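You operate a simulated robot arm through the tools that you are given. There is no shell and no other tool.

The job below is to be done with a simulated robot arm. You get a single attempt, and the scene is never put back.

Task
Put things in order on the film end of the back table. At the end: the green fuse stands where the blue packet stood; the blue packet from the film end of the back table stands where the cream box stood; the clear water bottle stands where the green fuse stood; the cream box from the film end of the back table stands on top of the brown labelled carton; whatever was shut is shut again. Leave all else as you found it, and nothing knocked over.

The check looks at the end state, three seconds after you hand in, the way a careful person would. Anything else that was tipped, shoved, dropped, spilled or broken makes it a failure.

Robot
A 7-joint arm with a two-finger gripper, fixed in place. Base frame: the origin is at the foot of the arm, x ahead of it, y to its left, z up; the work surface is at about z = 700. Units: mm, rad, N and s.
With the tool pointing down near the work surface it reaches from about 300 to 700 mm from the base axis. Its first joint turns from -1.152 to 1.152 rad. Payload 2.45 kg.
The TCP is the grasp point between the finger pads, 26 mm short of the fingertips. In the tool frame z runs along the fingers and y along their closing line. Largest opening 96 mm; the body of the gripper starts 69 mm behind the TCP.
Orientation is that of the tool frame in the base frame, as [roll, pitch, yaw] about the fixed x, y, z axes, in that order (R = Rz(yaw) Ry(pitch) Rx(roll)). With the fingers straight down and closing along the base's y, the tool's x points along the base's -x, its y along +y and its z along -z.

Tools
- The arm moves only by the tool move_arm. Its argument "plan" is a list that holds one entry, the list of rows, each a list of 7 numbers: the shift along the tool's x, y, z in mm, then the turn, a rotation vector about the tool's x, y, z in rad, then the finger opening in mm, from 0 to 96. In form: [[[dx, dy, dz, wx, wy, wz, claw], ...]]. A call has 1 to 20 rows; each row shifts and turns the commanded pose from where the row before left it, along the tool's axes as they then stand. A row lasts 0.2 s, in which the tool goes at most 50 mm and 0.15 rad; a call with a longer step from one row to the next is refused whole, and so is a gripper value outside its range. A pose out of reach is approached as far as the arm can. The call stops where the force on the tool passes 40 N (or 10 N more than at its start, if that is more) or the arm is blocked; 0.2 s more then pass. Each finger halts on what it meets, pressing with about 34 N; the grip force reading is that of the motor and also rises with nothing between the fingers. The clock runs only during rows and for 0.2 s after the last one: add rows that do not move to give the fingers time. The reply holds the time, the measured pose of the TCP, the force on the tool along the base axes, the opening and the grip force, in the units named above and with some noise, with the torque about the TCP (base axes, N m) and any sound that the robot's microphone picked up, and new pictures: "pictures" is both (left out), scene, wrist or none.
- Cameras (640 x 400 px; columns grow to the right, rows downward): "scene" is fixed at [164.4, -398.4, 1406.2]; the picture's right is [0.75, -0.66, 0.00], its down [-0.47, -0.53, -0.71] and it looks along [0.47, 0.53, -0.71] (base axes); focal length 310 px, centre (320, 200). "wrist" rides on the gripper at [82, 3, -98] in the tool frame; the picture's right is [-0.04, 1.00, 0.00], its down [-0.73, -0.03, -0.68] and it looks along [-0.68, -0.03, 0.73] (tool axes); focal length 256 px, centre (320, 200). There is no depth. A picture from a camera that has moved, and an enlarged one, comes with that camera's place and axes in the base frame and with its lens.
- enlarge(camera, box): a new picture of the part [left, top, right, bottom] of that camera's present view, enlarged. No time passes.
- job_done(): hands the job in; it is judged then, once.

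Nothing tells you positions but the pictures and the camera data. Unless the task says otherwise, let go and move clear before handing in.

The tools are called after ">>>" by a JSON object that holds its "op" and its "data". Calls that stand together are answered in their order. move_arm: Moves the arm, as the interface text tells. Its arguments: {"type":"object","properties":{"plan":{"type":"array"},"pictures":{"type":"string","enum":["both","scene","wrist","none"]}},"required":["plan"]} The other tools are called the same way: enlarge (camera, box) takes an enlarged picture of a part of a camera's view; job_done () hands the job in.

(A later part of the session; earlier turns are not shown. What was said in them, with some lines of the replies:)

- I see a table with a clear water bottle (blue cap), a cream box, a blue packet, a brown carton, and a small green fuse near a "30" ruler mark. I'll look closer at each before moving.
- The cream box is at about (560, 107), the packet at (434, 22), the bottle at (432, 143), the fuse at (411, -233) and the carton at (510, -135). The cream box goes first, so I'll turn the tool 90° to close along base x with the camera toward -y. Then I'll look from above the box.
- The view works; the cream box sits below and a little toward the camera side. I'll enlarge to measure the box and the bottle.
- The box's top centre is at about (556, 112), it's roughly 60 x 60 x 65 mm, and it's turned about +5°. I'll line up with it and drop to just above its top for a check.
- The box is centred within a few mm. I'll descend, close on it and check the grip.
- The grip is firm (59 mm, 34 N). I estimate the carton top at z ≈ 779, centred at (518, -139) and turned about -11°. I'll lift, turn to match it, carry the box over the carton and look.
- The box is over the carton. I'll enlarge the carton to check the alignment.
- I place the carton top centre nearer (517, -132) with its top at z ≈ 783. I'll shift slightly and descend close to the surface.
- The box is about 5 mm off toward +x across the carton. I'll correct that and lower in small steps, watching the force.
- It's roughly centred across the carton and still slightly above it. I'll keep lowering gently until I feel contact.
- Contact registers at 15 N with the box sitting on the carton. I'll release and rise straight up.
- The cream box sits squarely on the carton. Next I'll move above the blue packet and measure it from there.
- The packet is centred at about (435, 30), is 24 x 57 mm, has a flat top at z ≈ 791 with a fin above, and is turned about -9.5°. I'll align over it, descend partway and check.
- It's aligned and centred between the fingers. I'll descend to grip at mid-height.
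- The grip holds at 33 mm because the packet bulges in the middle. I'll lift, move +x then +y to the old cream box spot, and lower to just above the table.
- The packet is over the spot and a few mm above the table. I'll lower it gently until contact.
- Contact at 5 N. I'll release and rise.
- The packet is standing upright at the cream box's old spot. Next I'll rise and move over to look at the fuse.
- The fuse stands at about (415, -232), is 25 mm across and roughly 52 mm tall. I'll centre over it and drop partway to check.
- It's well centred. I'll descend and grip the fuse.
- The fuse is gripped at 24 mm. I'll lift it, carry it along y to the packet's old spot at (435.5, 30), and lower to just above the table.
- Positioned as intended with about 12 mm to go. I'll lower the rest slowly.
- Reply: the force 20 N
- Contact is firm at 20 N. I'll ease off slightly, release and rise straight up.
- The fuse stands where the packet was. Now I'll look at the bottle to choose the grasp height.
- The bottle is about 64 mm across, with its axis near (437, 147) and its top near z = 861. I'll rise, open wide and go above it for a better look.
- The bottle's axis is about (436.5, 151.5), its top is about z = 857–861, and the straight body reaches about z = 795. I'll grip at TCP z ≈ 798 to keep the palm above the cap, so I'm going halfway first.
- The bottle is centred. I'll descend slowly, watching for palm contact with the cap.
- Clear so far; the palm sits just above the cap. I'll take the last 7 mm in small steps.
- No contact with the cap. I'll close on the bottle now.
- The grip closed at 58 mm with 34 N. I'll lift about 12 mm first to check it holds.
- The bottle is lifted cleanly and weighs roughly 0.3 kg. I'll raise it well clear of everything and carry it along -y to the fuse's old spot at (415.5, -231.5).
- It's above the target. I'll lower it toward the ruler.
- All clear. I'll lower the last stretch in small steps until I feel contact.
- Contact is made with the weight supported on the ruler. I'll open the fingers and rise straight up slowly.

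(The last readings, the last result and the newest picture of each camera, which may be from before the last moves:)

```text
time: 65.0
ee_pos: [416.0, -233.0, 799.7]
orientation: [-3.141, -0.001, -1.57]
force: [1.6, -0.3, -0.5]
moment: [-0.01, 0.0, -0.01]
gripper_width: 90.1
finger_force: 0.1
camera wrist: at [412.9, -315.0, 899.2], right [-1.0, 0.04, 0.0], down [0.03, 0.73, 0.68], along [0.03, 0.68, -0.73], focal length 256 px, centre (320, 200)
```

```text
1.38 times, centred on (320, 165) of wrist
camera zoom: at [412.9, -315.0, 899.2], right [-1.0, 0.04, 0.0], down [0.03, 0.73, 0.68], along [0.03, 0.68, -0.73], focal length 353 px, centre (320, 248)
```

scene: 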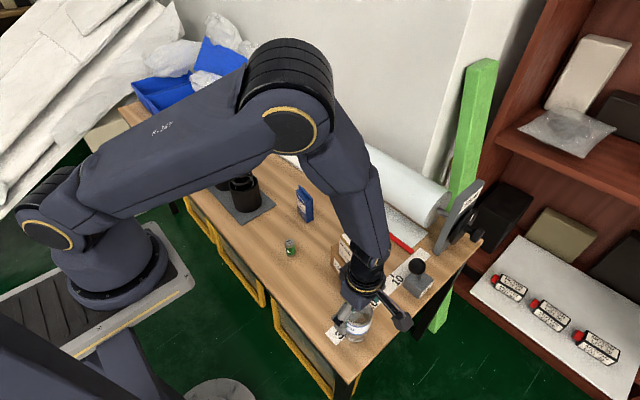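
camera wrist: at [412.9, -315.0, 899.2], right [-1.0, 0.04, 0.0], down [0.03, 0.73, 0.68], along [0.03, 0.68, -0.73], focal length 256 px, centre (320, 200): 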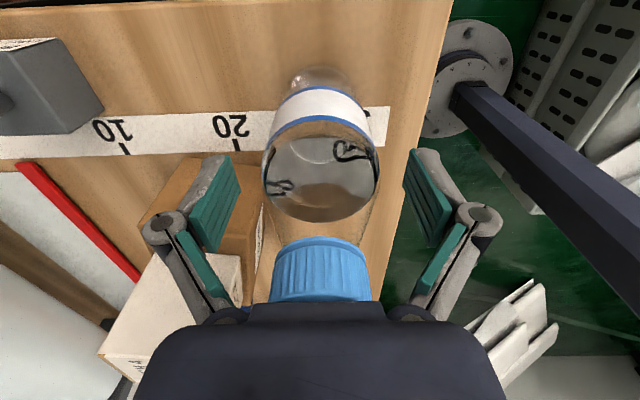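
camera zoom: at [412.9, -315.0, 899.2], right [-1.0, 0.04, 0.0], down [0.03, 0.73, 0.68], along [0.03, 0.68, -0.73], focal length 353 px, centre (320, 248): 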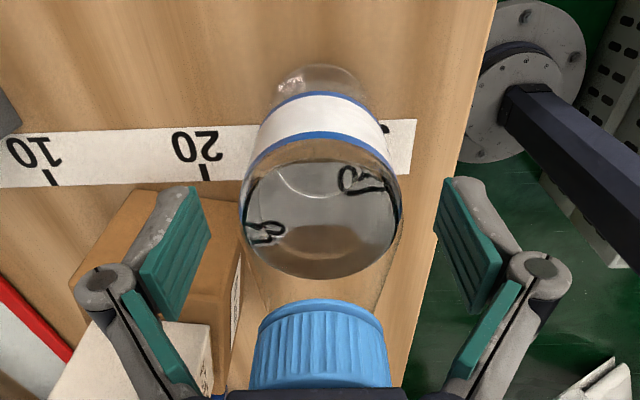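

Released, and the bottle stands upright. I'll rise straight up and move back toward the starting region to see everything.

>>> {"op": "move_arm", "data": {"plan": [[[0, 0, -10, 0, 0, 0, 90], [0, 0, -25, 0, 0, 0, 90], [0, 0, -40, 0, 0, 0, 90], [0, 0, -45, 0, 0, 0, 90], [0, 0, -45, 0, 0, 0, 90], [0, 0, -45, 0, 0, 0, 90], [-30, 0, -10, 0, 0, 0, 90], [-45, 0, 0, 0, 0, 0, 90], [-45, 0, 0, 0, 0, 0, 90], [-45, 0, 0, 0, 0, 0, 90], [-45, 0, 0, 0, 0, 0, 90], [-45, 0, 0, 0, 0, 0, 90], [-45, 0, 0, 0, 0, 0, 90], [-45, 0, 0, 0, 0, 0, 90], [-30, 0, 0, 0, 0, 0, 90], [0, 0, 0, 0, 0, 0, 90], [0, 0, 0, 0, 0, 0, 90]]]}}

>>> {"op": "enlarge", "data": {"camera": "scene", "box": [240, 170, 450, 380]}}

>>> {"op": "enlarge", "data": {"camera": "scene", "box": [310, 220, 450, 360]}}

```text
time: 68.6
ee_pos: [413.9, 146.9, 1019.6]
orientation: [-3.14, 0.0, -1.57]
force: [-0.4, 0.3, 0.3]
moment: [0.02, 0.0, 0.06]
gripper_width: 89.9
finger_force: 0.1
camera wrist: at [410.3, 63.8, 1119.5], right [-1.0, 0.04, 0.0], down [0.03, 0.73, 0.68], along [0.03, 0.68, -0.73], focal length 256 px, centre (320, 200)
```

scene: 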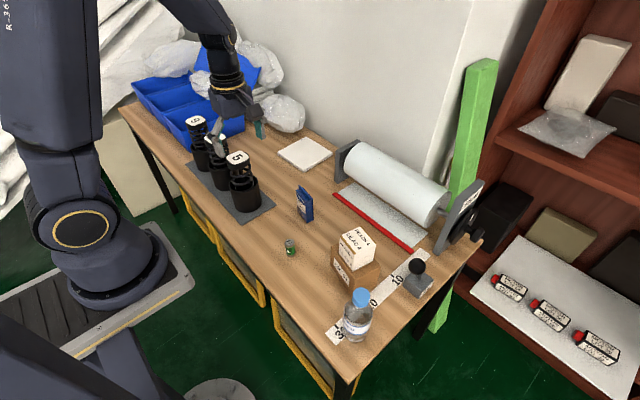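
wrist: 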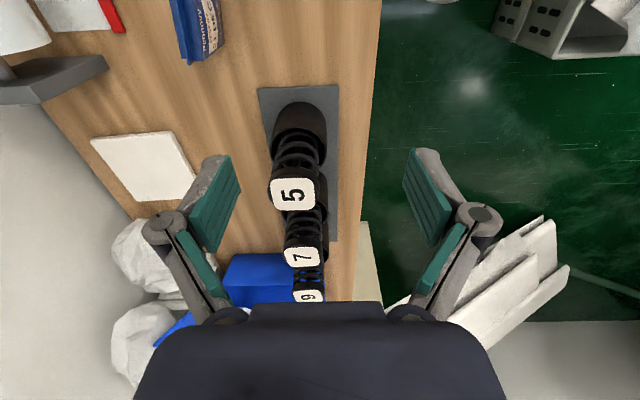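

```text
1.90 times, centred on (345, 275) of scene
camera zoom: at [164.5, -398.4, 1406.2], right [0.75, -0.66, 0.0], down [-0.47, -0.53, -0.71], along [0.47, 0.53, -0.71], focal length 591 px, centre (272, 57)
```

zoom: 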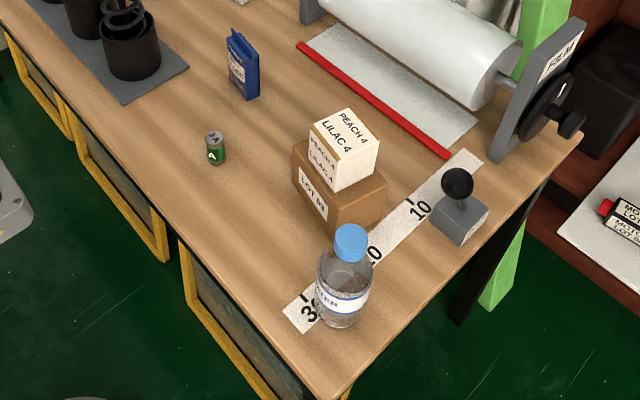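

```text
2.86 times, centred on (380, 290) of scene
camera zoom: at [164.5, -398.4, 1406.2], right [0.75, -0.66, 0.0], down [-0.47, -0.53, -0.71], along [0.47, 0.53, -0.71], focal length 886 px, centre (149, -57)
```

zoom: 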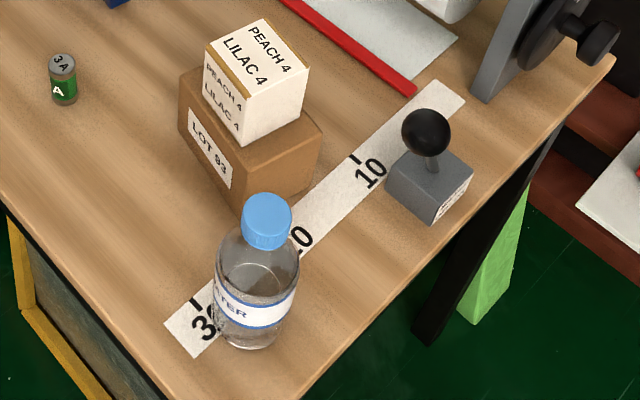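

All four items are upright and in place: the fuse at the packet's old spot, the packet at the box's old spot, the bottle at the fuse's old spot, and the cream box on the carton. Nothing else appears to have moved, nothing was opened, and the gripper is empty and clear, so I'm handing in.

>>> {"op": "job_done", "data": {}}

```text
The job is handed in.
```

I've handed the job in. In my last pictures before handing in, everything stood upright and in its place:

- **Green fuse:** stands where the blue packet stood.
- **Blue packet:** stands where the cream box stood.
- **Clear water bottle:** stands where the green fuse stood, next to the 30 mark on the ruler.
- **Cream box:** sits flat on top of the brown labelled carton, roughly centred.

Nothing was opened, so nothing needed shutting again. The carton, ruler and spring holders looked unmoved. The gripper is empty and clear of the table. I haven't seen the result of the check.
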